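You operate a simulated robot arm through the tools that you are given. There is no shell and no other tool.

The job below is to be done with a simulated robot arm. You get a single attempt, and the scene is never put back.

JOB
Put things in order on the island top. At the end: the white bottle (marked "Skelvane") from the island top stands where the yellow mix cap (marked "Mix 36") stood; the yellow mix cap is on the blue tray (marked "Repairs"); the red plug stands where the blue beacon stood; the blue beacon stands on top of the black computer; whatever was shut is shut again. Leave all else as you found it, and nothing knocked over.
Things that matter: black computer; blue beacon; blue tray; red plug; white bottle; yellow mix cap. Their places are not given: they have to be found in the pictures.

It is judged by the outcome, as a careful person would: the job done as asked, and still so three seconds after it is handed in. It fails if anything else is knocked over, pushed out of place, dropped, spilled or broken. Lids that push on must go on centred and level and be pressed home; caps that screw on are set level and turned clockwise until they are tight.

ROBOT AND FRAMES
A 7-joint arm with a two-finger parallel gripper, fixed in place. Base frame: the origin is at the foot of the arm, x ahead of it, y to its left, z up; the work surface is at about z = 860. Units: mm, degrees, N and s.
With the tool pointing down near the work surface it reaches from about 100 to 640 mm from the base axis. Its first joint turns from -66.0 to 66.0 degrees. Payload 1.57 kg.
Tool frame: the origin (TCP) lies between the finger pads and is the grasp point; the fingertips stand 30 mm ahead of it; z points along the fingers, y is the line along which they close. Largest opening 80 mm; finger width 17, thickness 12; the body of the gripper, 40 by 82 mm, starts 80 mm behind the TCP.
Orientation is told as [roll, pitch, yaw] about the base's x, y, z axes, in that order, counted from this pose: with the fingers straight down and closing along the base's y, the tool's x points along the base's -x, its y along +y and its z along -z.

CONTROLS
- The arm moves only by the tool servo_tool. Its argument "targets" is one flat list of numbers, 7 for each row, row after row: the turn, a rotation vector about the tool's x, y, z in degrees, then the shift along the tool's x, y, z in cm, then the opening, from 0 (shut) to 1 (fully open). In form: [rx, ry, rz, x, y, z, gripper, rx, ry, rz, x, y, z, gripper, ...]. A call has 1 to 20 rows; each row shifts and turns the commanded pose from where the row before left it, along the tool's axes as they then stand. A row lasts 0.2 s, in which the tool goes at most 50 mm and 8.6 degrees; a call with a longer step from one row to the next is refused whole, and so is a gripper value outside its range. A pose out of reach is approached as far as the arm can. The call stops where the force on the tool passes 40 N (or 10 N more than at its start, if that is more) or the arm is blocked; 0.2 s more then pass. Each finger travels about 72 mm/s and halts on what it meets, pressing with about 28 N; the grip force reading is that of the motor and also rises with nothing between the fingers. The clock runs only during rows and for 0.2 s after the last one: add rows that do not move to give the fingers time. It gives the time, the measured TCP pose, the force on the tool (base axes), the opening and the grip force at its end, in the units of the frame above (readings bear some noise), with the torque about the TCP (base axes, N m) and any sound that the robot's microphone picked up, and new pictures: "views" is both (left out), scene, wrist or none.
- Cameras (640 x 400 px; columns grow to the right, rows downward): "scene" is fixed at [69.5, 459.9, 1408.1]; the picture's right is [-0.50, -0.86, 0.00], its down [-0.62, 0.36, -0.70] and it looks along [0.60, -0.35, -0.72] (base axes); focal length 337 px, centre (320, 200). "wrist" rides on the gripper at [72, -7, -122] in the tool frame; the picture's right is [0.09, 1.00, 0.00], its down [-0.84, 0.08, -0.54] and it looks along [-0.54, 0.05, 0.84] (tool axes); focal length 238 px, centre (320, 200).
- locate(camera, pixels): for up to 12 pixels [column, row] of the newest picture of that camera ("zoom" is the newest enlarged one), the place [x, y, z] in the base frame of the surface seen there, good to about 2 mm. The clock stands still meanwhile.
- enlarge(camera, box): a new picture of the part [left, top, right, bottom] of that camera's present view, enlarged. The clock stands still meanwhile.
- hand_in(): hands the job in; it is judged then, once.

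Leave the gripper open and the arm clear of the work at the hand-in unless told otherwise.

The tools are called after ">>>" as name(argument=value, ...) on one line, values as JSON. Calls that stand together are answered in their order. servo_tool: Moves the arm, as the interface text tells. Its arguments: {"type":"object","properties":{"targets":{"type":"array","items":{"type":"number"}},"views":{"type":"string","enum":["both","scene","wrist","none"]}},"required":["targets"]} The other tools are called the same way: locate (camera, pixels) gives the place of the surface under pixels of a picture; enlarge (camera, box) takes an enlarged picture of a part of a camera's view; hand_in () hands the job in.

At the start:

```text
time_s: 0.0
eef_pos: [378.7, 258.3, 1132.0]
tool_rot: [0.0, -0.1, 0.0]
force: [0.3, 0.0, -0.3]
wrist_torque: [-0.01, 0.02, 0.0]
width: 80.1
gripper_force: 0.3
```

scene: 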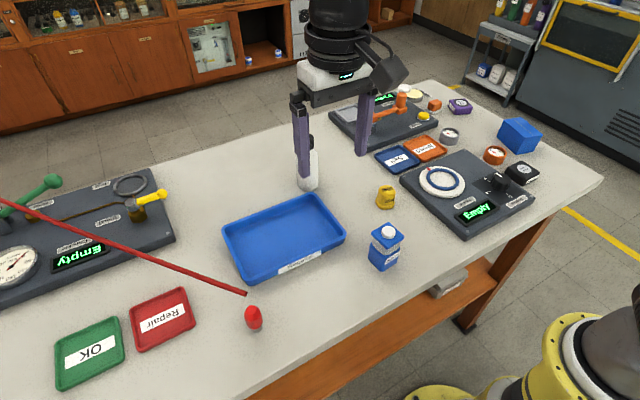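
wrist: 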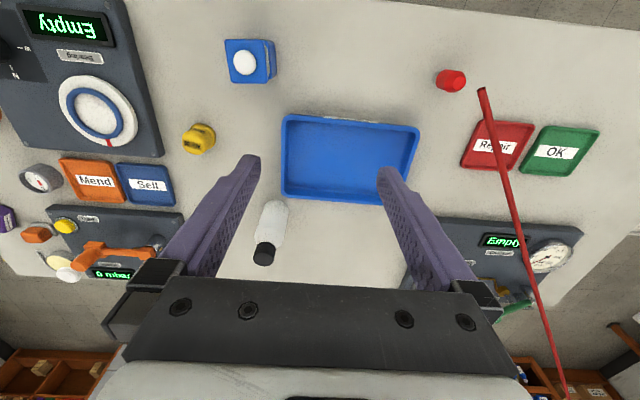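

I see a blue tray in the middle, a white bottle behind it, a yellow cap at scene (385,197), a blue carton or beacon at (385,245), and a red object at (253,317). I'll enlarge these to identify them.

>>> enlarge(camera="scene", box=[340, 80, 560, 280])

>>> enlarge(camera="scene", box=[200, 140, 420, 340])

>>> enlarge(camera="scene", box=[0, 160, 280, 400])

>>> enlarge(camera="wrist", box=[0, 0, 320, 290])

```text
2.00 times, centred on (450, 180) of scene
```

zoom: 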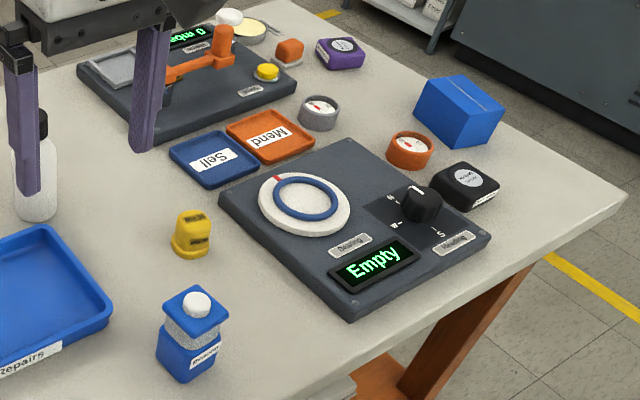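

```text
2.00 times, centred on (310, 240) of scene
```

zoom: 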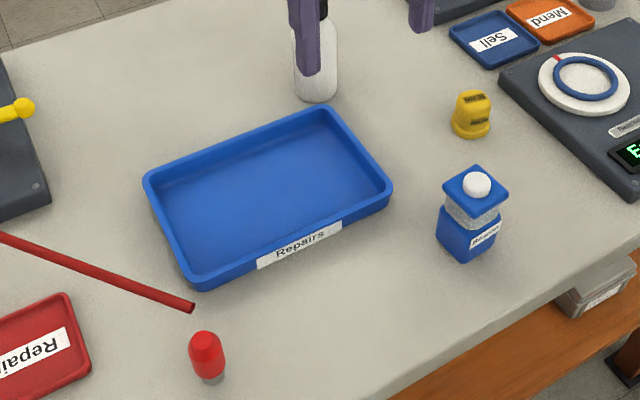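

```text
1.67 times, centred on (140, 280) of scene
```

zoom: 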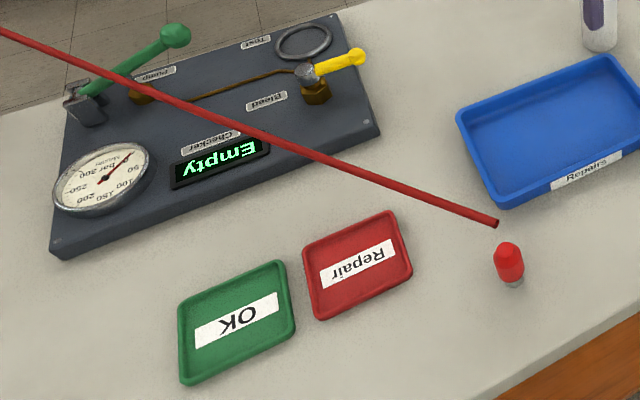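

```text
1.38 times, centred on (160, 145) of wrist
```

zoom: 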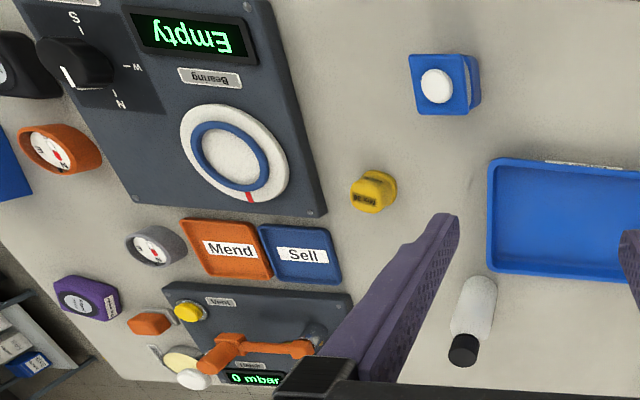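

I'll locate the key points next: the objects, and the red rod that seems to hang over the table.

>>> locate(camera="scene", pixels=[[385, 190], [386, 205], [388, 231], [383, 262], [254, 310], [255, 327], [245, 294], [150, 250], [60, 217], [2, 198], [521, 172], [525, 165]])

>>> locate(camera="wrist", pixels=[[199, 138], [245, 62], [452, 80], [273, 220], [264, 254], [482, 92], [510, 200], [545, 310], [350, 165], [195, 135], [350, 120], [490, 120]])

>>> enlarge(camera="scene", box=[460, 100, 570, 200])

>>> enlarge(camera="scene", box=[280, 100, 380, 200])

```text
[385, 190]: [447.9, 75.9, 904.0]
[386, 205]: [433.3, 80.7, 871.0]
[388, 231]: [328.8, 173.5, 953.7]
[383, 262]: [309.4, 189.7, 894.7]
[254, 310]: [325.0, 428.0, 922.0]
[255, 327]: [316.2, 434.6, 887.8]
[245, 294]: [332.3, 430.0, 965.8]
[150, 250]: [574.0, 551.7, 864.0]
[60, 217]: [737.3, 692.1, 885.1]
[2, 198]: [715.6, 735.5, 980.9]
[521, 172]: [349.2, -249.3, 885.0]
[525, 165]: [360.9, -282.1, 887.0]
```

```text
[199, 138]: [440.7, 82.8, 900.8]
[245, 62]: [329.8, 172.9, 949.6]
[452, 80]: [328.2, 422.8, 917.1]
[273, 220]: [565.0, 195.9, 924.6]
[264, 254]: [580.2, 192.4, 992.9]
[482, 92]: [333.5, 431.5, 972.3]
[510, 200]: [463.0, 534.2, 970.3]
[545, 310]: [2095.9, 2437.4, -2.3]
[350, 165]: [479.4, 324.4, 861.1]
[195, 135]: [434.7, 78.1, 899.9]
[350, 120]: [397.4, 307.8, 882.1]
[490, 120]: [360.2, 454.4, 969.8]
```

```text
4.00 times, centred on (515, 150) of scene
```

zoom: 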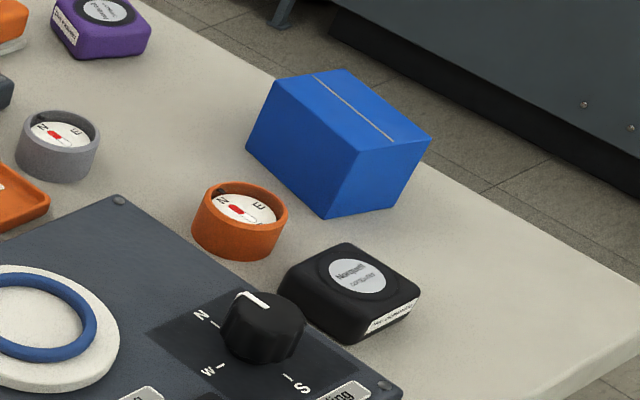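

```text
4.00 times, centred on (330, 150) of scene
```

zoom: 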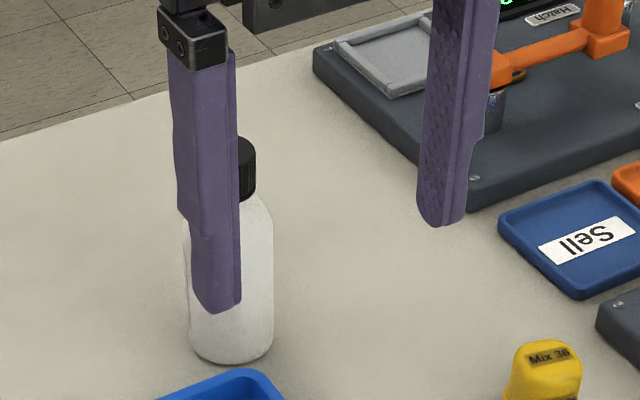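

A thin red rod hangs at z≈970 and its free end sits almost over the red plug, so I'll have to approach the plug at a tilt. I'll enlarge each object to measure it more exactly.

>>> enlarge(camera="scene", box=[345, 175, 425, 285])

>>> locate(camera="zoom", pixels=[[320, 200], [300, 230], [350, 230], [320, 260], [320, 320]])

>>> enlarge(camera="scene", box=[205, 270, 305, 350])

```text
3.64 times, centred on (385, 230) of scene
```

zoom: 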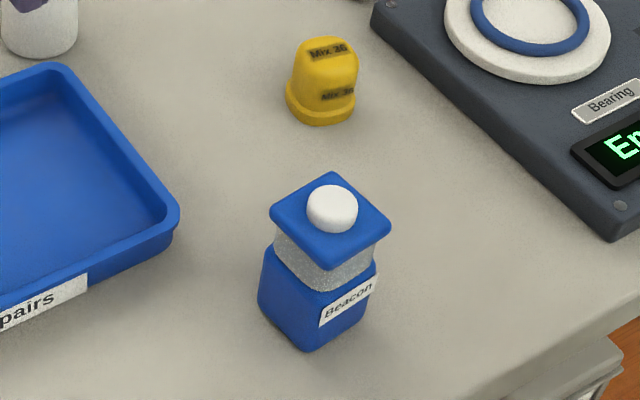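

```text
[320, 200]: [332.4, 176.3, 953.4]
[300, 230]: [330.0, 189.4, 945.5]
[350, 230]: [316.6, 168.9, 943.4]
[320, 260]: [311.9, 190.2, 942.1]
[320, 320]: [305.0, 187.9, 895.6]
```

```text
5.00 times, centred on (255, 310) of scene
```

zoom: 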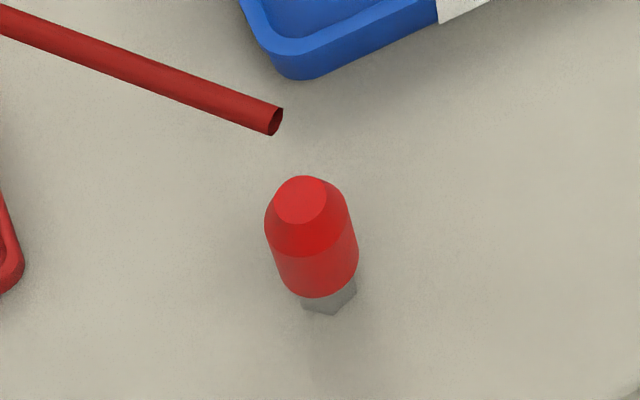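

I'll locate points on the plug and the rod end in this zoom, then measure the computer, bottle and tray.

>>> locate(camera="zoom", pixels=[[300, 200], [268, 225], [345, 225], [300, 252], [325, 275], [332, 306], [310, 312], [275, 122], [262, 112], [200, 95], [100, 55], [320, 340]])

>>> enlarge(camera="scene", box=[490, 145, 550, 195])

>>> locate(camera="scene", pixels=[[316, 160], [312, 185], [300, 187], [225, 235], [303, 197], [342, 235], [246, 282], [280, 235], [460, 165], [536, 205], [402, 178], [462, 237]])

```text
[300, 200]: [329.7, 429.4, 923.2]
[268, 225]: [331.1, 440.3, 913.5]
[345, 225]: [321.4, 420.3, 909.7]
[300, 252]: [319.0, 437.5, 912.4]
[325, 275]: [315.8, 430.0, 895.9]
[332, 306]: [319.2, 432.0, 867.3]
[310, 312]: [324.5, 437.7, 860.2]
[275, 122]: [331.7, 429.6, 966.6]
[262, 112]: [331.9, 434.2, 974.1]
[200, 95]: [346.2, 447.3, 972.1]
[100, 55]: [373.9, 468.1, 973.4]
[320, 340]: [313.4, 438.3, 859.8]
```

```text
8.00 times, centred on (520, 170) of scene
```

zoom: 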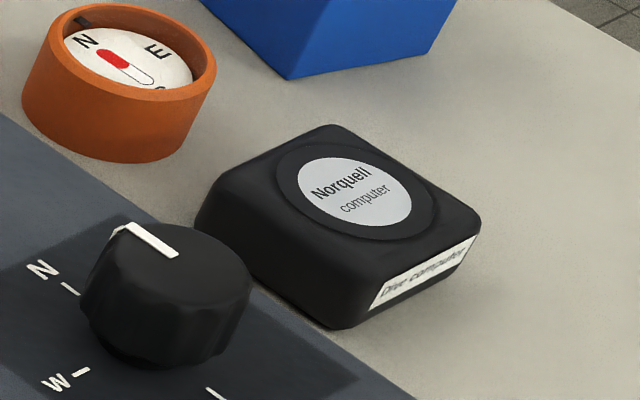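

```text
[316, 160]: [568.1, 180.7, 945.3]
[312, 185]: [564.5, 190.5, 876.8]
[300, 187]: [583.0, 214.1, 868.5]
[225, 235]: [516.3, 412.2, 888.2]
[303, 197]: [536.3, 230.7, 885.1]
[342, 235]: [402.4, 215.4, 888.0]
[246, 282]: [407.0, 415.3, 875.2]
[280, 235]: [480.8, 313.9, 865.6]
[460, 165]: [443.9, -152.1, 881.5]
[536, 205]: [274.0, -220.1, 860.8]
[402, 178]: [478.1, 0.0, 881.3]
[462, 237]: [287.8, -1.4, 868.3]
```

Next, points on the black computer in the zoom: the badge centre, the edges of its top, and the gaps to its neighbours.

>>> locate(camera="zoom", pixels=[[353, 190], [332, 135], [470, 218], [350, 270], [215, 195], [300, 183], [408, 210], [250, 200], [355, 150], [400, 250], [170, 270], [125, 120]])

>>> enlarge(camera="wrist", box=[180, 20, 300, 160])

```text
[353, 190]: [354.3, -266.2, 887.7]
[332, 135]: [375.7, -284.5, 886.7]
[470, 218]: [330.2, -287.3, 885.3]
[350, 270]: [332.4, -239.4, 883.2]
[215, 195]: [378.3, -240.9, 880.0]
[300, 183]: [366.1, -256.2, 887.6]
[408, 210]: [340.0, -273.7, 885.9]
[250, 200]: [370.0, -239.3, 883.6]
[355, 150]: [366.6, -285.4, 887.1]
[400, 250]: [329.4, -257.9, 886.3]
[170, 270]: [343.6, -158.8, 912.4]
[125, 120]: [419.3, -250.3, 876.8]
```

```text
2.86 times, centred on (240, 90) of wrist
```

zoom: 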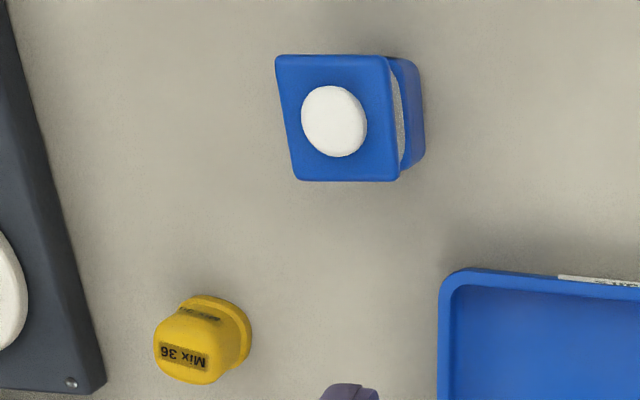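

>>> locate(camera="zoom", pixels=[[282, 60], [385, 62], [394, 176], [300, 176], [333, 120], [415, 80], [420, 150], [180, 345], [205, 360], [185, 320], [240, 320], [230, 370]])

>>> enlarge(camera="wrist", box=[220, 180, 320, 280])

>>> enlarge(camera="wrist", box=[420, 50, 540, 150])

```text
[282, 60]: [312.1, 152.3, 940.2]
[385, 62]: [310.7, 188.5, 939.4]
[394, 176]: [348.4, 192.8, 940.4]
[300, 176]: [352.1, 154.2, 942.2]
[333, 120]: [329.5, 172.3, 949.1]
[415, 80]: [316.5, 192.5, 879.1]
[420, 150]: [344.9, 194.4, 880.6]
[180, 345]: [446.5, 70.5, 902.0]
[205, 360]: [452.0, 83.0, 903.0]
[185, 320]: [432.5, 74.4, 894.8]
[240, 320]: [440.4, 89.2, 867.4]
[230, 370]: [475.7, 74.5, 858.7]
```

```text
4.00 times, centred on (270, 230) of wrist
```

zoom: 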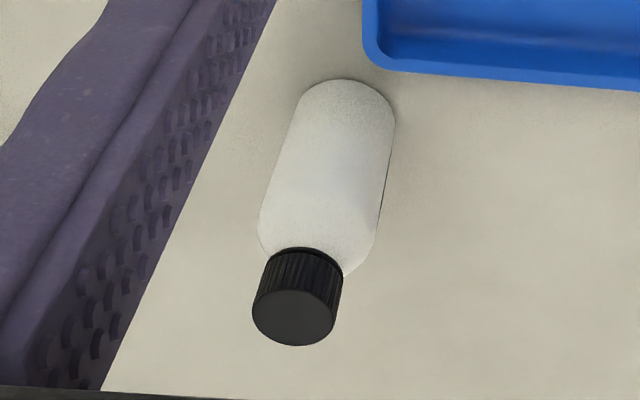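

```text
4.00 times, centred on (480, 100) of wrist
```

zoom: 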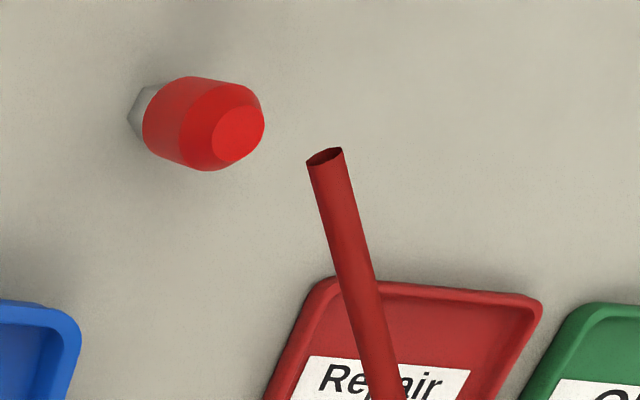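

Measurements so far:

| Item | Position | Notes |
|---|---|---|
| Beacon | (331,172) | Top z≈953, turned about 4° |
| Computer | Centre (354,-263) | Top z 887, about 50 mm square |
| Plug | (327,430) | Top z 923, rod end about 40 mm above it |
| Cap | About (441,81) | |
| Bottle | About (577,195) | |

The first move takes the open gripper above the beacon to check alignment.

>>> servo_tool(targets=[0, 0, 0, 1.19, -2.16, 1.3, 1, 0, 0, 0, 1.19, -2.16, 1.3, 1, 0, 0, 0, 1.19, -2.16, 1.3, 1, 0, 0, 0, 1.2, -2.15, 1.3, 1, 0, 0, 0, 0, 0, 0, 1], views="both")

```text
time_s: 1.2
eef_pos: [330.1, 172.0, 1079.8]
tool_rot: [0.0, 0.0, 0.0]
force: [-0.1, 0.3, -0.2]
wrist_torque: [0.02, -0.01, 0.03]
width: 79.9
gripper_force: 0.0
```

scene: 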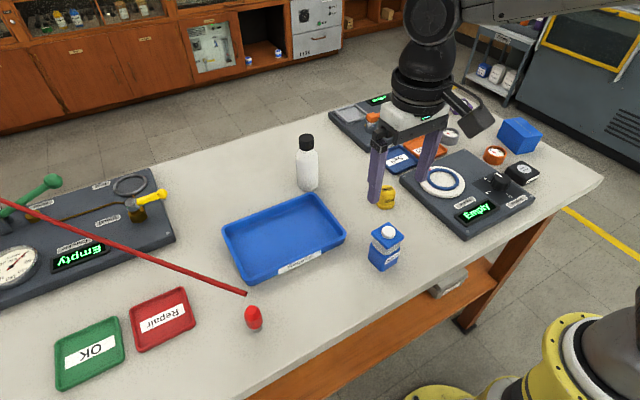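
wrist: 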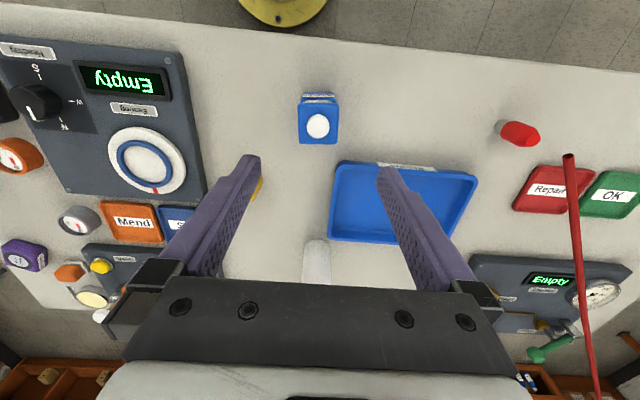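

The bottle is now unobstructed in the scene view. I'll enlarge the beacon in the wrist view and the bottle in the scene view.

>>> enlarge(camera="wrist", box=[280, 80, 360, 160])

>>> locate(camera="zoom", pixels=[[218, 150], [240, 80], [390, 80], [395, 100], [395, 310], [225, 310], [310, 230], [318, 100]])

>>> enlarge(camera="scene", box=[277, 120, 337, 200])

```text
5.00 times, centred on (320, 120) of wrist
```

zoom: 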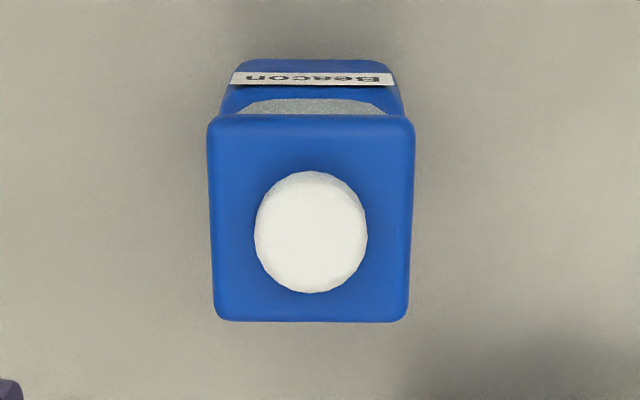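

```text
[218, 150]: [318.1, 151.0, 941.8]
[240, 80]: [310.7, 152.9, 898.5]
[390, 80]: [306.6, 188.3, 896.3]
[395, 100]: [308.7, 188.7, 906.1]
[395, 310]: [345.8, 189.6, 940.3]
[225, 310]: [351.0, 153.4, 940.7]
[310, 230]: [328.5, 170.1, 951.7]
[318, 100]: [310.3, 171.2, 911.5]
```

```text
5.00 times, centred on (307, 160) of scene
```

zoom: 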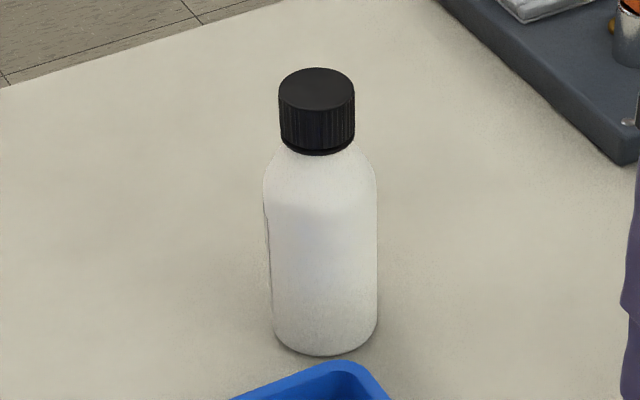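

The beacon is turned about +6° with its centre near (330,171.5). I'll locate bottle points in this zoom, and at the same time turn the tool 6° and descend to a checking height.

>>> locate(camera="zoom", pixels=[[317, 85], [285, 115], [350, 115], [317, 130], [270, 200], [370, 200], [320, 220], [275, 320], [372, 320], [322, 320], [322, 345], [322, 353]])

>>> servo_tool(targets=[0, 0, -6, 0, 0, 0, 1, 0, 0, 0, 0, 0, 4, 1, 0, 0, 0, 0, 0, 4, 1, 0, 0, 0, 0, 0, 0, 1], views="both")

```text
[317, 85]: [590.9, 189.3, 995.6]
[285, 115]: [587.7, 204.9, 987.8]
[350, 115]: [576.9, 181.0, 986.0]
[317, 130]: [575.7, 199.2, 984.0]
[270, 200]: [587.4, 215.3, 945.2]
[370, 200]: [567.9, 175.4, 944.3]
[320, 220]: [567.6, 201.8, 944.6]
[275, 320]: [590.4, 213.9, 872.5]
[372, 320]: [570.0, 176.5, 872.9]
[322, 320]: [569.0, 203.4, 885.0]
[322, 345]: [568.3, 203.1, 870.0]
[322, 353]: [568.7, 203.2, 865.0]
```

```text
time_s: 2.2
eef_pos: [331.1, 171.4, 998.9]
tool_rot: [0.0, 0.0, 6.0]
force: [-0.1, -0.3, 0.3]
wrist_torque: [-0.02, 0.0, 0.0]
width: 79.8
gripper_force: 0.0
```

scene: 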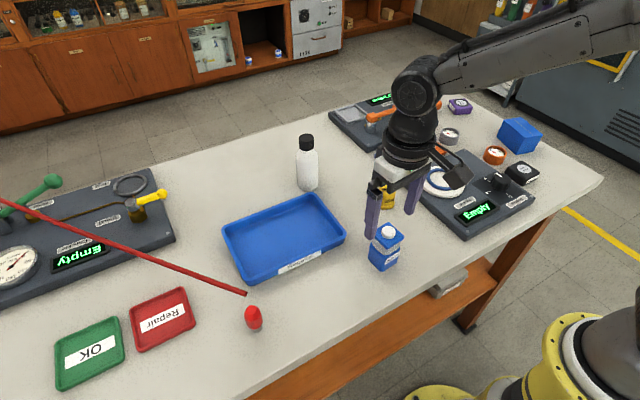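
wrist: 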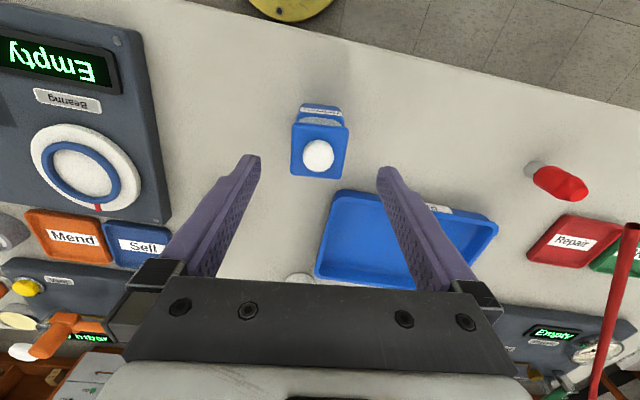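

The bottle centre is about (587,192), diameter about 45 mm, top z≈996. The beacon sits midway between the fingers, so I'll descend to TCP z≈895 with the gripper open.

>>> servo_tool(targets=[0, 0, 0, 0, 0, 3, 1, 0, 0, 0, 0, 0, 3, 1, 0, 0, 0, 0, 0, 2.4, 1, 0, 0, 0, 0, 0, 2, 1, 0, 0, 0, 0, 0, 0, 1], views="both")

```text
time_s: 3.4
eef_pos: [330.6, 171.8, 894.8]
tool_rot: [0.0, 0.0, 6.0]
force: [-0.3, -0.7, 0.2]
wrist_torque: [-0.04, 0.01, 0.0]
width: 80.2
gripper_force: 0.1
```

scene: 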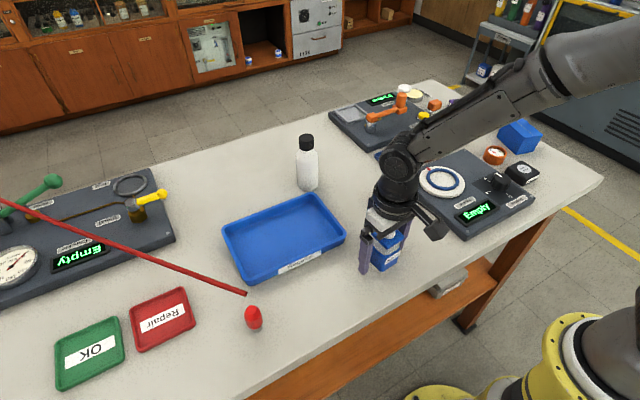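
wrist: 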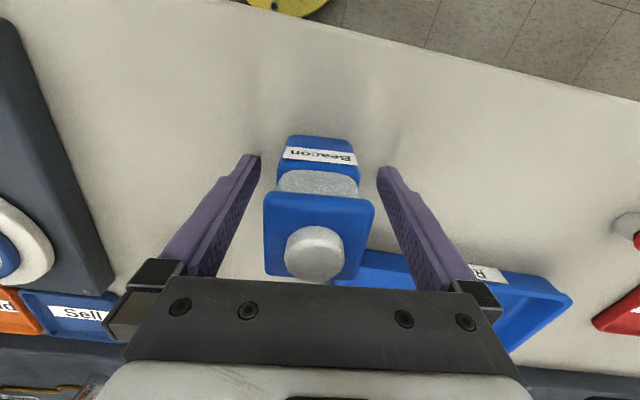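

The beacon stands between the fingers, aligned with them. I'll close on it.

>>> servo_tool(targets=[0, 0, 0, 0, 0, 0, 0.5, 0, 0, 0, 0, 0, 0, 0.3, 0, 0, 0, 0, 0, 0, 0, 0, 0, 0, 0, 0, 0, 0, 0, 0, 0, 0, 0, 0, 0], views="wrist")

```text
time_s: 4.6
eef_pos: [331.4, 172.4, 894.1]
tool_rot: [0.0, 0.0, 6.0]
force: [0.9, 1.0, 0.1]
wrist_torque: [0.0, 0.0, 0.0]
width: 43.8
gripper_force: 27.7
```

wrist: 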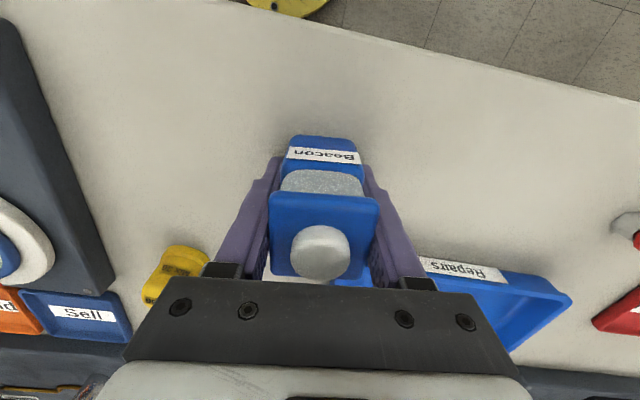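

The beacon is gripped at 43.8 mm width. I'll lift it to z≈1010, turn to yaw 0, and carry it to above the computer at (354,-264).

>>> servo_tool(targets=[0, 0, 0, 0, 0, -2.6, 0, 0, 0, 0, 0, 0, -4.5, 0, 0, 0, 0, 0, 0, -4.5, 0, 0, 0, 6, 0, 0, 0, 0, 0, 0, 0, -0.153, -2.907, 0, 0, 0, 0, 0, -0.153, -2.907, 0, 0, 0, 0, 0, -0.153, -2.907, 0, 0, 0, 0, 0, -0.153, -2.907, 0, 0, 0, 0, 0, -0.153, -2.907, 0, 0, 0, 0, 0, -0.153, -2.907, 0, 0, 0, 0, 0, -0.153, -2.907, 0, 0, 0, 0, 0, -0.153, -2.907, 0, 0, 0, 0, 0, -0.153, -2.907, 0, 0, 0, 0, 0, -0.153, -2.907, 0, 0, 0, 0, 0, -0.153, -2.907, 0, 0, 0, 0, 0, -0.153, -2.907, 0, 0, 0, 0, 0, -0.153, -2.907, 0, 0, 0, 0, 0, -0.153, -2.907, 0, 0, 0, 0, 0, -0.153, -2.907, 0, 0, 0, 0, 0, 0, 0, 0, 0], views="both")

```text
time_s: 8.8
eef_pos: [353.8, -263.3, 1011.4]
tool_rot: [0.0, 0.0, 0.0]
force: [-0.3, -0.1, -2.0]
wrist_torque: [0.03, 0.0, 0.01]
width: 43.7
gripper_force: 27.5
```

scene: 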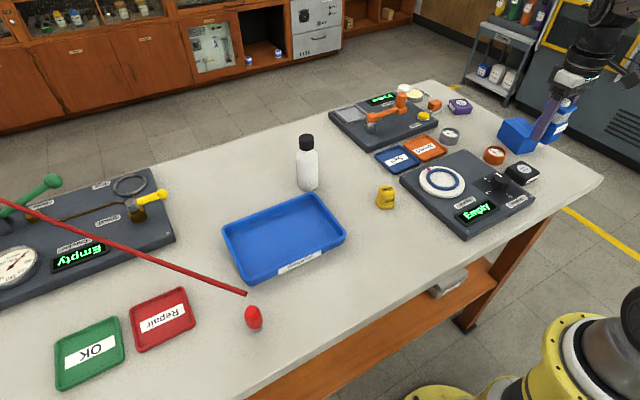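
wrist: 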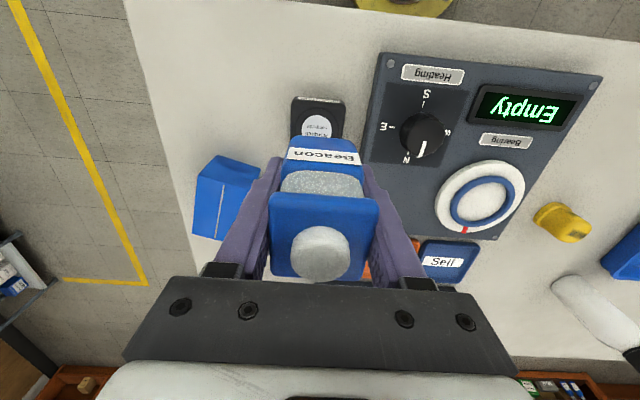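

Scene row 172, column 520 shows the computer still free and the beacon hanging above it. I'll check the computer's position from this wrist view and the beacon's label edge.

>>> enlarge(camera="wrist", box=[270, 80, 390, 190])

>>> enlarge(camera="scene", box=[480, 90, 600, 200])

```text
3.64 times, centred on (330, 135) of wrist
```

zoom: 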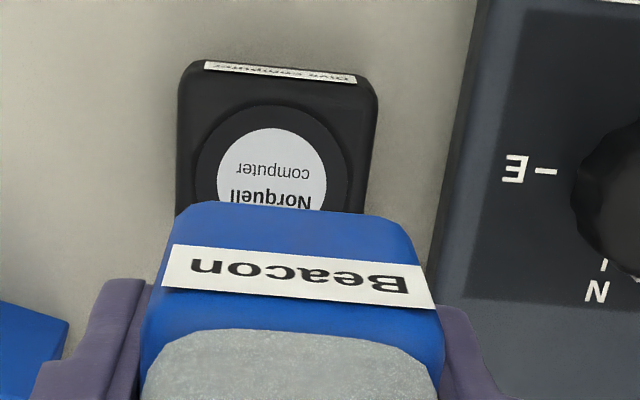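

```text
3.64 times, centred on (540, 145) of scene
```

zoom: 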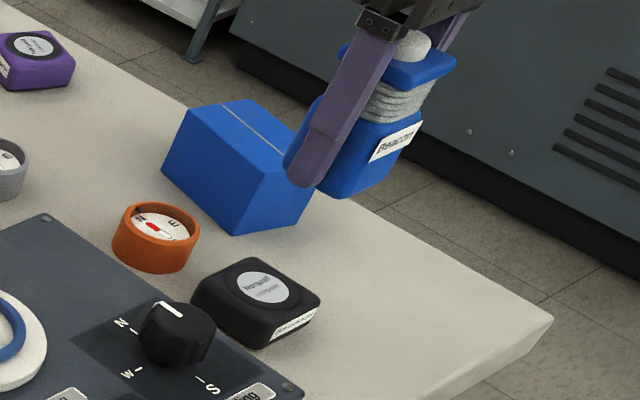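

>>> locate(camera="zoom", pixels=[[264, 287], [250, 262], [315, 300], [262, 325], [200, 285], [233, 225], [300, 215], [265, 160], [170, 225], [350, 185], [290, 160], [235, 345]])

>>> locate(camera="wrist", pixels=[[297, 100], [340, 103], [317, 126], [300, 130], [338, 133], [205, 195], [250, 165], [197, 230]])

```text
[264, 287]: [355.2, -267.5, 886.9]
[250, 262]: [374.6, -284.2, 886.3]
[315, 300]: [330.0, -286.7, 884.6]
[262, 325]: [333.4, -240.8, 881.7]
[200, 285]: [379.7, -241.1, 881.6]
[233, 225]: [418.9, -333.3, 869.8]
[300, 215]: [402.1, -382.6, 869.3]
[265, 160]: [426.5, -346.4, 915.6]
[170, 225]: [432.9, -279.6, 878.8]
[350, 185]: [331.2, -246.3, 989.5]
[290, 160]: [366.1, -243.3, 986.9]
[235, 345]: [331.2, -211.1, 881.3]
```

```text
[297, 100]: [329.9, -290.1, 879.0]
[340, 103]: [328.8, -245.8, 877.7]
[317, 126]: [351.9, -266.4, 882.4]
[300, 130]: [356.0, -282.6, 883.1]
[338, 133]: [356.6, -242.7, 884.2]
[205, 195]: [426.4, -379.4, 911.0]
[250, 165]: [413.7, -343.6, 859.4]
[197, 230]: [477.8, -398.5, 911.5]
```

The computer's top spans x 330–379 and y about -287 to -241, with the badge at (354,-266.5). The blue box at x>402 is clear of the fingers. I'll shift 2 mm in -y and descend to just above contact.

>>> servo_tool(targets=[0, 0, 0, 0, -0.22, 0, 0, 0, 0, 0, 0, 0, 3, 0, 0, 0, 0, 0, 0, 3, 0, 0, 0, 0, 0, 0, 1.5, 0, 0, 0, 0, 0, 0, 0.8, 0, 0, 0, 0, 0, 0, 0, 0], views="both")

>>> enlarge(camera="scene", box=[480, 90, 600, 200])

```text
time_s: 10.2
eef_pos: [352.3, -265.5, 926.8]
tool_rot: [0.0, 0.0, 0.0]
force: [0.0, 0.1, -2.4]
wrist_torque: [-0.01, 0.02, 0.0]
width: 44.0
gripper_force: 27.9
```

scene: 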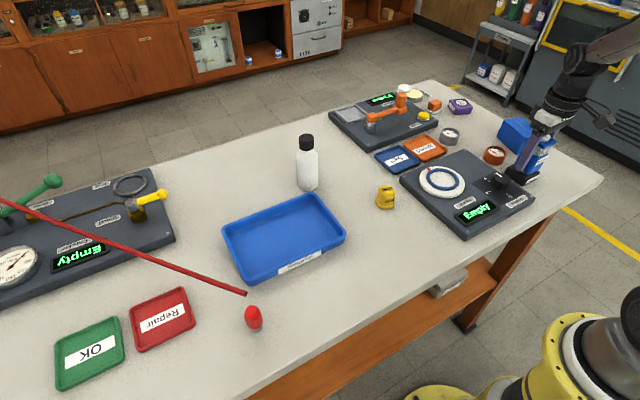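
wrist: 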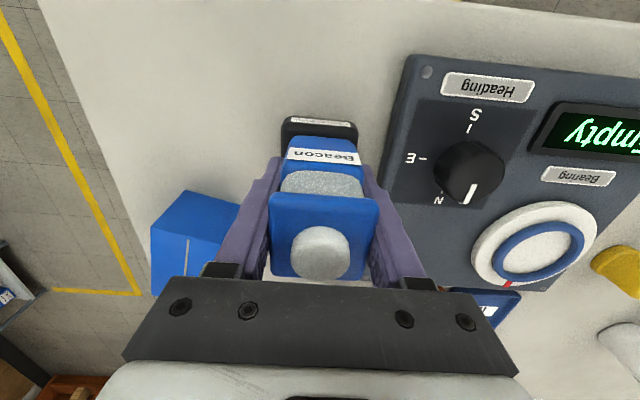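

```text
3.64 times, centred on (540, 145) of scene
```

zoom: 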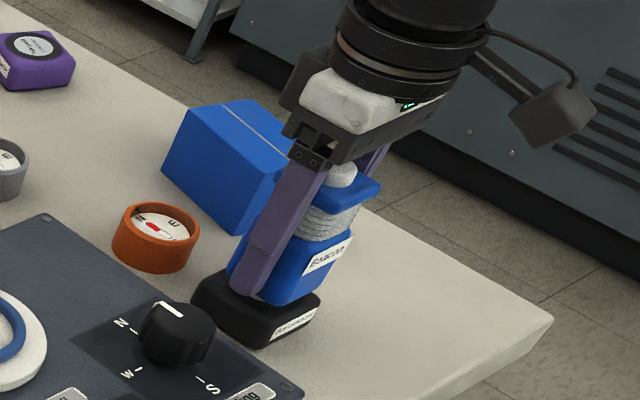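

It looks well placed, and about 5 mm above contact. I'll check side-to-side alignment with locate before the last few mm.

>>> enlarge(camera="wrist", box=[265, 105, 375, 175])

>>> locate(camera="wrist", pixels=[[290, 143], [352, 146], [284, 130], [355, 133], [320, 141], [320, 132], [287, 158], [358, 163]])

```text
5.71 times, centred on (320, 140) of wrist
```

zoom: 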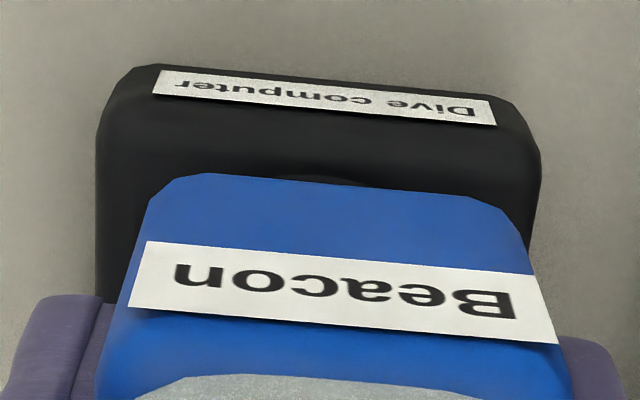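

```text
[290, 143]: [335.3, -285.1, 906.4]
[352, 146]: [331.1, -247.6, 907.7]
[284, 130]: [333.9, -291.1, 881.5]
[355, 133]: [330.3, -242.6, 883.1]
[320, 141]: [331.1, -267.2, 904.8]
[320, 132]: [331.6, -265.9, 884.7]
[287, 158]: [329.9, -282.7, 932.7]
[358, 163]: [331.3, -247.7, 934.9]
```

The beacon is centred on the computer to within 1–2 mm. I'll shift 1.5 mm in +x and lower slowly until contact.

>>> servo_tool(targets=[0, 0, 0, -0.15, 0, 0.2, 0, 0, 0, 0, 0, 0, 0.15, 0, 0, 0, 0, 0, 0, 0.1, 0, 0, 0, 0, 0, 0, 0, 0], views="none")

```text
time_s: 11.2
eef_pos: [355.0, -267.4, 924.7]
tool_rot: [0.0, -0.1, 0.1]
force: [-0.3, -0.4, -2.9]
wrist_torque: [0.01, -0.01, 0.0]
width: 43.9
gripper_force: 28.1
```

The force still reads only the weight, about -2 to -3 N. I'll keep lowering in small steps.

>>> servo_tool(targets=[0, 0, 0, 0, 0, 0.1, 0, 0, 0, 0, 0, 0, 0, 0], views="none")

```text
time_s: 11.8
eef_pos: [355.2, -267.5, 921.3]
tool_rot: [0.0, 0.0, 0.0]
force: [-0.9, -0.3, -1.5]
wrist_torque: [-0.04, 0.01, -0.03]
width: 43.8
gripper_force: 28.5
```

>>> servo_tool(targets=[0, 0, 0, 0, 0, 0.1, 0, 0, 0, 0, 0, 0, 0, 0], views="scene")

>>> enlarge(camera="scene", box=[490, 120, 570, 200])

```text
time_s: 12.4
eef_pos: [354.7, -267.3, 922.4]
tool_rot: [0.1, -0.1, 0.0]
force: [0.1, 0.4, -2.0]
wrist_torque: [-0.01, -0.04, 0.0]
width: 43.8
gripper_force: 28.4
```

scene: 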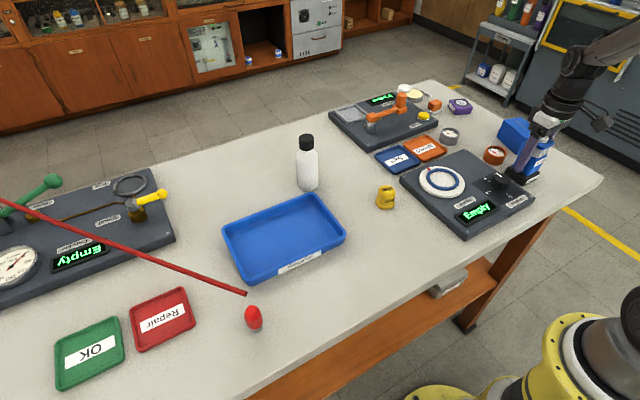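

```text
5.00 times, centred on (530, 160) of scene
```

zoom: 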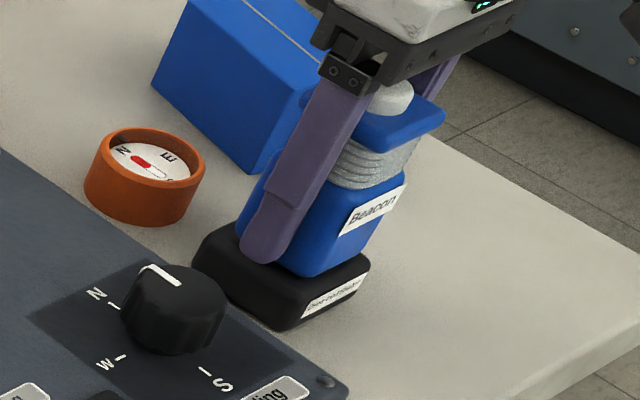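

>>> servo_tool(targets=[0, 0, 0, 0, 0, 0.1, 0, 0, 0, 0, 0, 0, 0, 0], views="none")

```text
time_s: 13.0
eef_pos: [354.0, -266.9, 920.7]
tool_rot: [0.0, 0.0, 0.0]
force: [-1.2, -0.2, -0.4]
wrist_torque: [-0.01, -0.01, -0.03]
width: 43.9
gripper_force: 28.2
```

The weight is starting to come off the tool, with Fz at -0.4 N. I'll take one more small step.

>>> servo_tool(targets=[0, 0, 0, 0, 0, 0.08, 0, 0, 0, 0, 0, 0, 0, 0], views="none")

```text
time_s: 13.6
eef_pos: [354.5, -267.8, 920.6]
tool_rot: [0.0, 0.0, 0.0]
force: [-1.8, 0.7, 4.5]
wrist_torque: [0.09, 0.11, 0.01]
width: 43.7
gripper_force: 28.1
```

Contact is confirmed at Fz +4.5 N, so the beacon rests on the computer. I'll open gently and look before withdrawing.

>>> servo_tool(targets=[0, 0, 0, 0, 0, 0, 0.58, 0, 0, 0, 0, 0, 0, 0.66, 0, 0, 0, 0, 0, 0, 0.78, 0, 0, 0, 0, 0, 0, 0.78], views="both")

```text
time_s: 14.6
eef_pos: [355.1, -267.8, 920.1]
tool_rot: [0.0, 0.1, -0.1]
force: [0.2, 0.0, 0.0]
wrist_torque: [-0.01, 0.01, -0.03]
width: 62.5
gripper_force: 0.0
```

scene: 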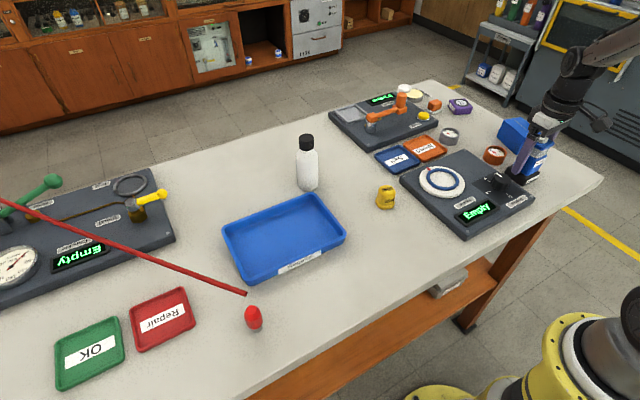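
wrist: 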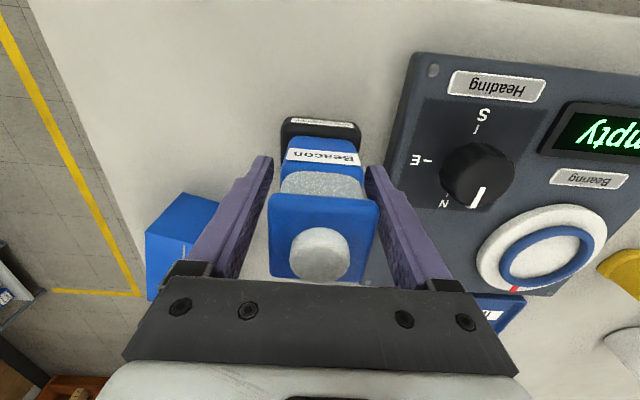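

The beacon stands free on the computer. I'll rise straight up to z≈1025, then travel across to about (262,340), inside the plug.

>>> servo_tool(targets=[0, 0, 0, 0, 0, -2, 0.78, 0, 0, 0, 0, 0, -4.2, 0.78, 0, 0, 0, 0, 0, -4.3, 1, 0, 0, 0, 0.62, 4.05, 0, 1, 0, 0, 0, 0.62, 4.05, 0, 1, 0, 0, 0, 0.62, 4.05, 0, 1, 0, 0, 0, 0.62, 4.05, 0, 1, 0, 0, 0, 0.62, 4.05, 0, 1, 0, 0, 0, 0.62, 4.05, 0, 1, 0, 0, 0, 0.62, 4.05, 0, 1, 0, 0, 0, 0.62, 4.05, 0, 1, 0, 0, 0, 0.62, 4.05, 0, 1, 0, 0, 0, 0.62, 4.05, 0, 1, 0, 0, 0, 0.62, 4.05, 0, 1, 0, 0, 0, 0.62, 4.05, 0, 1, 0, 0, 0, 0.62, 4.05, 0, 1, 0, 0, 0, 0.62, 4.05, 0, 1, 0, 0, 0, 0.62, 4.05, 0, 1, 0, 0, 0, 0, 0, 0, 1], views="both")

>>> enlarge(camera="scene", box=[470, 90, 590, 200])

```text
time_s: 18.6
eef_pos: [260.5, 340.4, 1026.0]
tool_rot: [0.0, 0.0, 0.0]
force: [0.4, -0.9, -0.8]
wrist_torque: [0.02, -0.01, 0.02]
width: 80.1
gripper_force: 0.1
```

scene: 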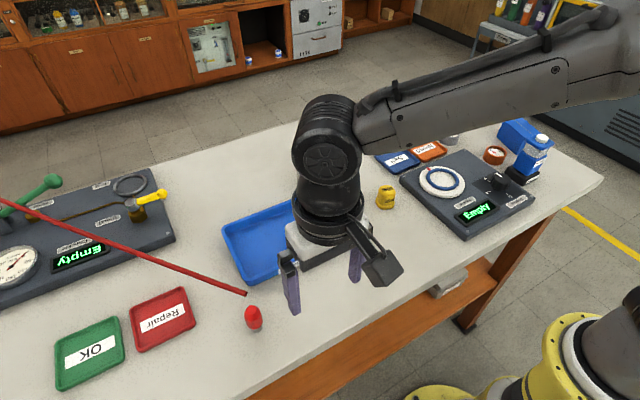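
wrist: 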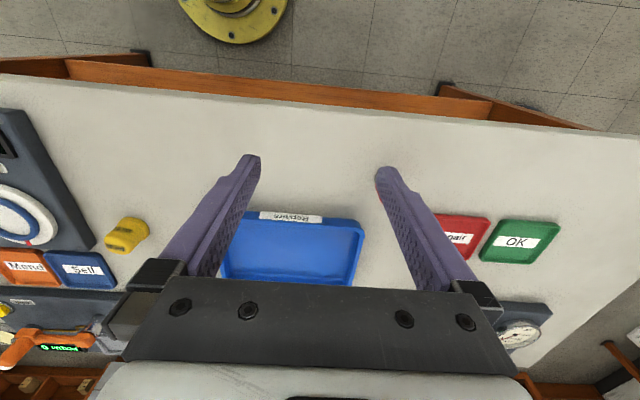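

```text
3.64 times, centred on (530, 145) of scene
```

zoom: 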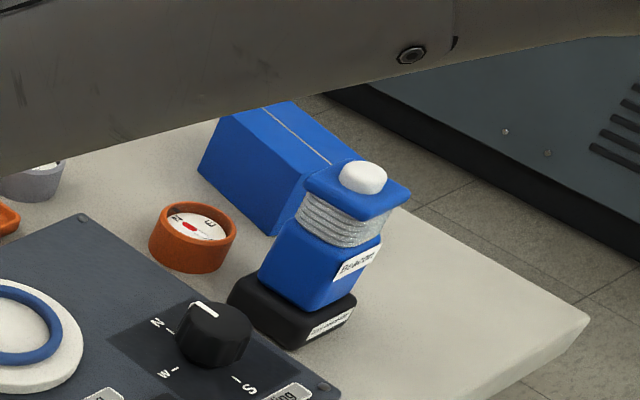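

The beacon is stable on the computer. Next I'll turn the tool 45° in yaw, then tilt it 45° so the fingers point outward and down. The hand then stays on the robot side, away from the rod end.

>>> servo_tool(targets=[0, 0, -7.5, 0, 0, 0, 1, 0, 0, -7.5, 0, 0, 0, 1, 0, 0, -7.5, 0, 0, 0, 1, 0, 0, -7.5, 0, 0, 0, 1, 0, 0, -7.5, 0, 0, 0, 1, 0, 0, -7.5, 0, 0, 0, 1, 0, -7.5, 0, 0, 0, 0, 1, 0, -7.5, 0, 0, 0, 0, 1, 0, -7.5, 0, 0, 0, 0, 1, 0, -7.5, 0, 0, 0, 0, 1, 0, -7.5, 0, 0, 0, 0, 1, 0, -7.5, 0, 0, 0, 0, 1, 0, 0, 0, 0, 0, 0, 1], views="both")

```text
time_s: 21.4
eef_pos: [261.5, 340.4, 1025.2]
tool_rot: [0.1, -45.1, 45.0]
force: [0.8, -0.6, -0.7]
wrist_torque: [-0.03, 0.0, 0.0]
width: 80.1
gripper_force: 0.0
```

scene: 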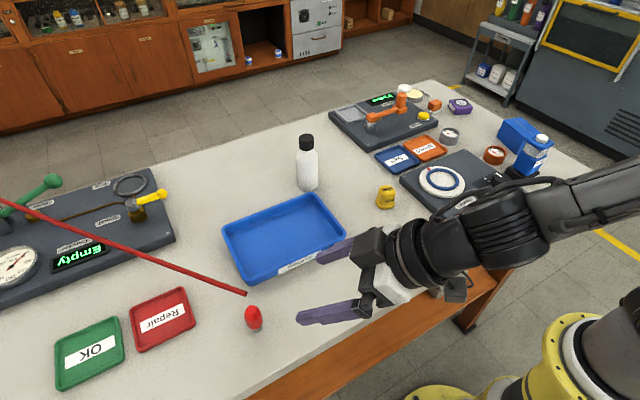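
wrist: 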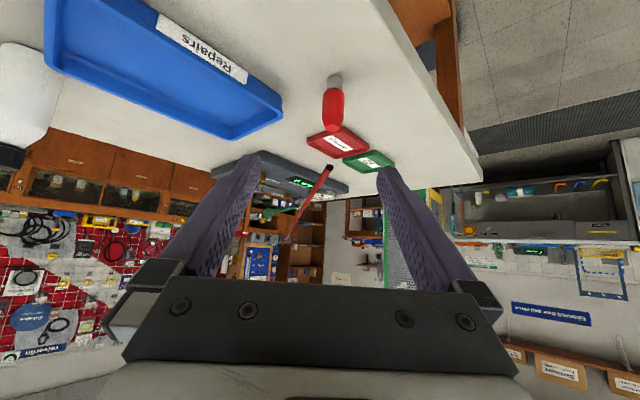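

The tilt is as intended. I'll re-measure the plug and the rod end from this wrist view.

>>> enlarge(camera="wrist", box=[270, 60, 390, 200])

>>> locate(camera="wrist", pixels=[[333, 110], [325, 108], [341, 108], [334, 95], [334, 82], [330, 168], [327, 178], [320, 190], [333, 128], [300, 235]])

```text
2.86 times, centred on (330, 130) of wrist
```

zoom: 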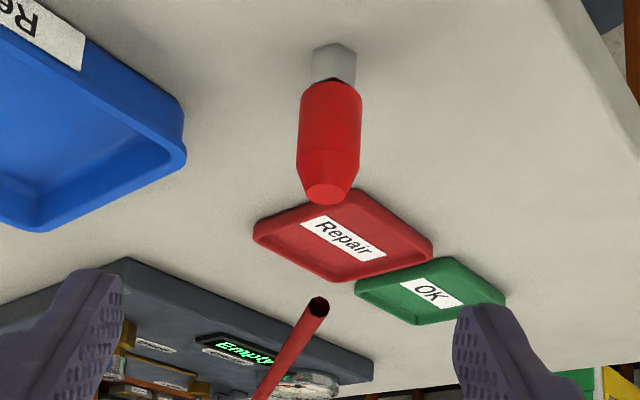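

```text
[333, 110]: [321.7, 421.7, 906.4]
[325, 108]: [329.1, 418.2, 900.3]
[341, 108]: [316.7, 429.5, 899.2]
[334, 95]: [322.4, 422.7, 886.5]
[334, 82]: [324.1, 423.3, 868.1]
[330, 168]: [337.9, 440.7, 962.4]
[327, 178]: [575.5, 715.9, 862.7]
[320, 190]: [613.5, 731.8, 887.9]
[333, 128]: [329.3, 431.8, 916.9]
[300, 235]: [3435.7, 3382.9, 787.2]
```

The plug centre is refined to (328,429.5). I'll align the tool's line with it, then advance 100 mm along the fingers and check again.

>>> servo_tool(targets=[0, 0, 0, 1.21, 1.6, 0, 1, 0, 0, 0, 0, 0, 3.3, 1, 0, 0, 0, 0, 0, 3.3, 1, 0, 0, 0, 0, 0, 3.3, 1, 0, 0, 0, 0, 0, 0, 1], views="both")

>>> enlarge(camera="scene", box=[200, 240, 360, 360])

```text
time_s: 22.6
eef_pos: [295.7, 395.9, 950.0]
tool_rot: [0.0, -45.0, 45.0]
force: [0.0, 0.0, -0.2]
wrist_torque: [0.0, 0.01, -0.01]
width: 80.0
gripper_force: 0.0
```

scene: 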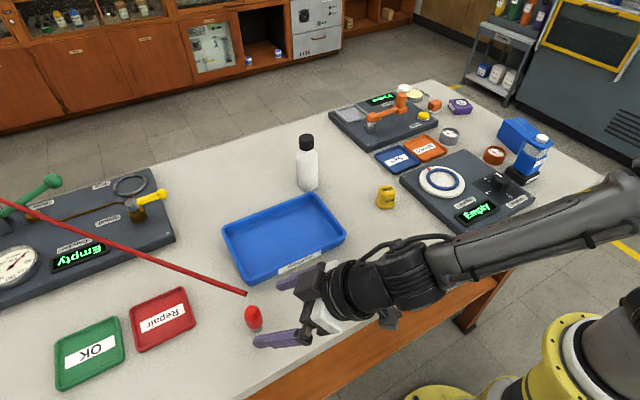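
wrist: 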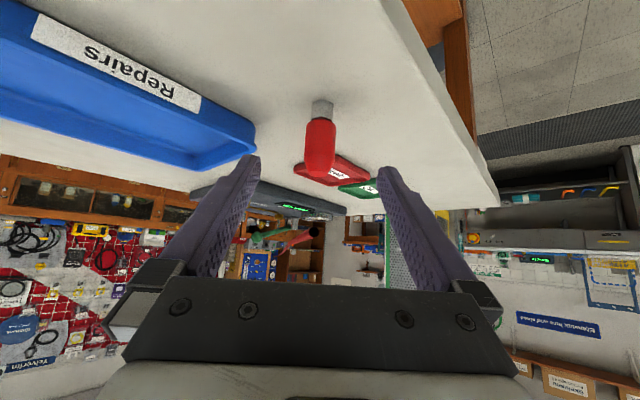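

```text
3.33 times, centred on (280, 300) of scene
```

zoom: 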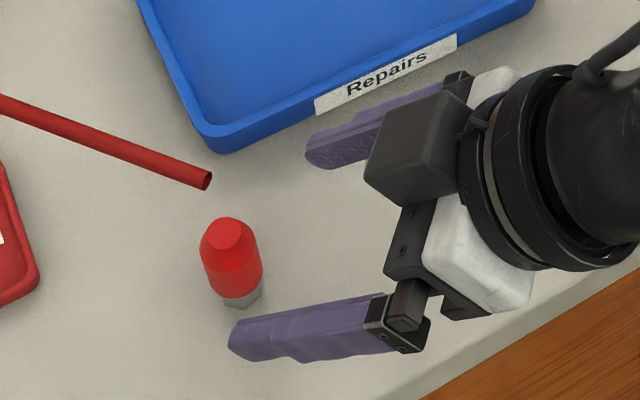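

The plug lies midway between the fingers. The tray corner is near the inner finger, so I'll measure that corner before advancing.

>>> locate(camera="zoom", pixels=[[215, 152], [200, 135], [230, 150], [205, 110], [232, 130], [225, 230], [240, 270], [230, 300], [205, 182], [320, 150], [250, 345]])

```text
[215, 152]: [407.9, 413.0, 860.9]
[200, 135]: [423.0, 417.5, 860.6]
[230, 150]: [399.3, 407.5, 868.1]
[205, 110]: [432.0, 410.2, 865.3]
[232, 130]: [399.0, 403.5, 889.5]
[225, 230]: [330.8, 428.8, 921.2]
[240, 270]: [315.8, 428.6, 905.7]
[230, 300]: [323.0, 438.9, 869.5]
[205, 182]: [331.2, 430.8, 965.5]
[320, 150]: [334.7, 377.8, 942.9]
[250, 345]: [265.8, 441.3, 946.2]
```

The tray lip starts at x≈399. I'll narrow the opening to about 50 mm for clearance and advance the remaining 68 mm onto the plug.

>>> servo_tool(targets=[0, 0, 0, 0, 0, 0, 0.62, 0, 0, 0, 0, 0, 0, 0.62, 0, 0, 0, 0, 0, 2, 0.62, 0, 0, 0, 0, 0, 2, 0.62, 0, 0, 0, 0, 0, 1.5, 0.62, 0, 0, 0, 0, 0, 1.3, 0.62, 0, 0, 0, 0, 0, 0, 0.62], views="both")

>>> enlarge(camera="scene", box=[200, 240, 360, 360])

```text
time_s: 24.2
eef_pos: [327.7, 430.0, 898.7]
tool_rot: [0.0, -45.0, 45.0]
force: [-0.3, -0.1, -0.2]
wrist_torque: [0.0, 0.02, 0.02]
width: 49.6
gripper_force: 0.1
```

scene: 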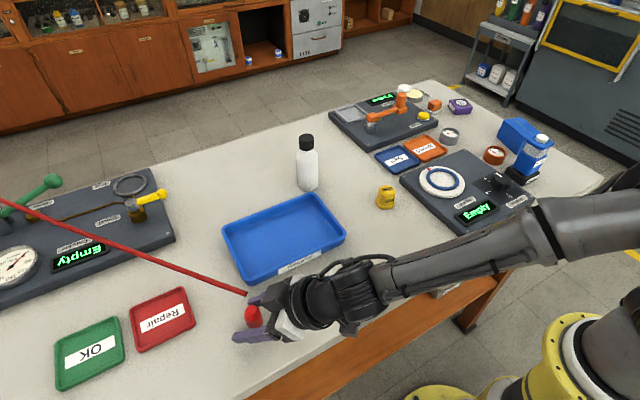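
wrist: 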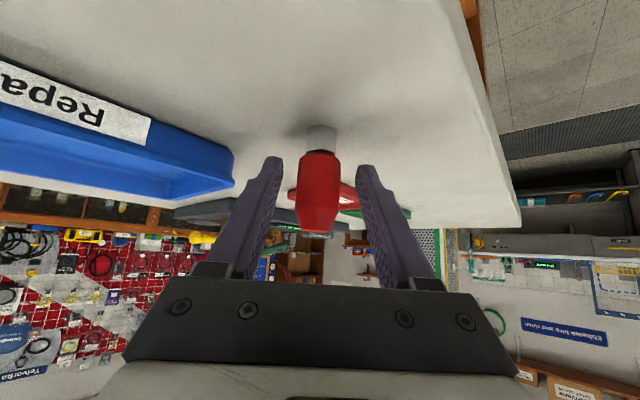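

```text
3.33 times, centred on (280, 300) of scene
```

zoom: 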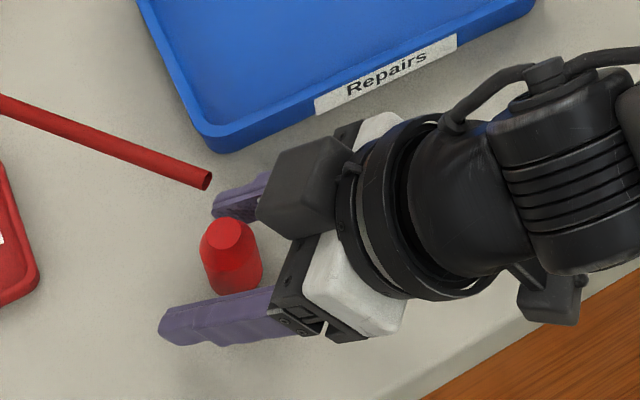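

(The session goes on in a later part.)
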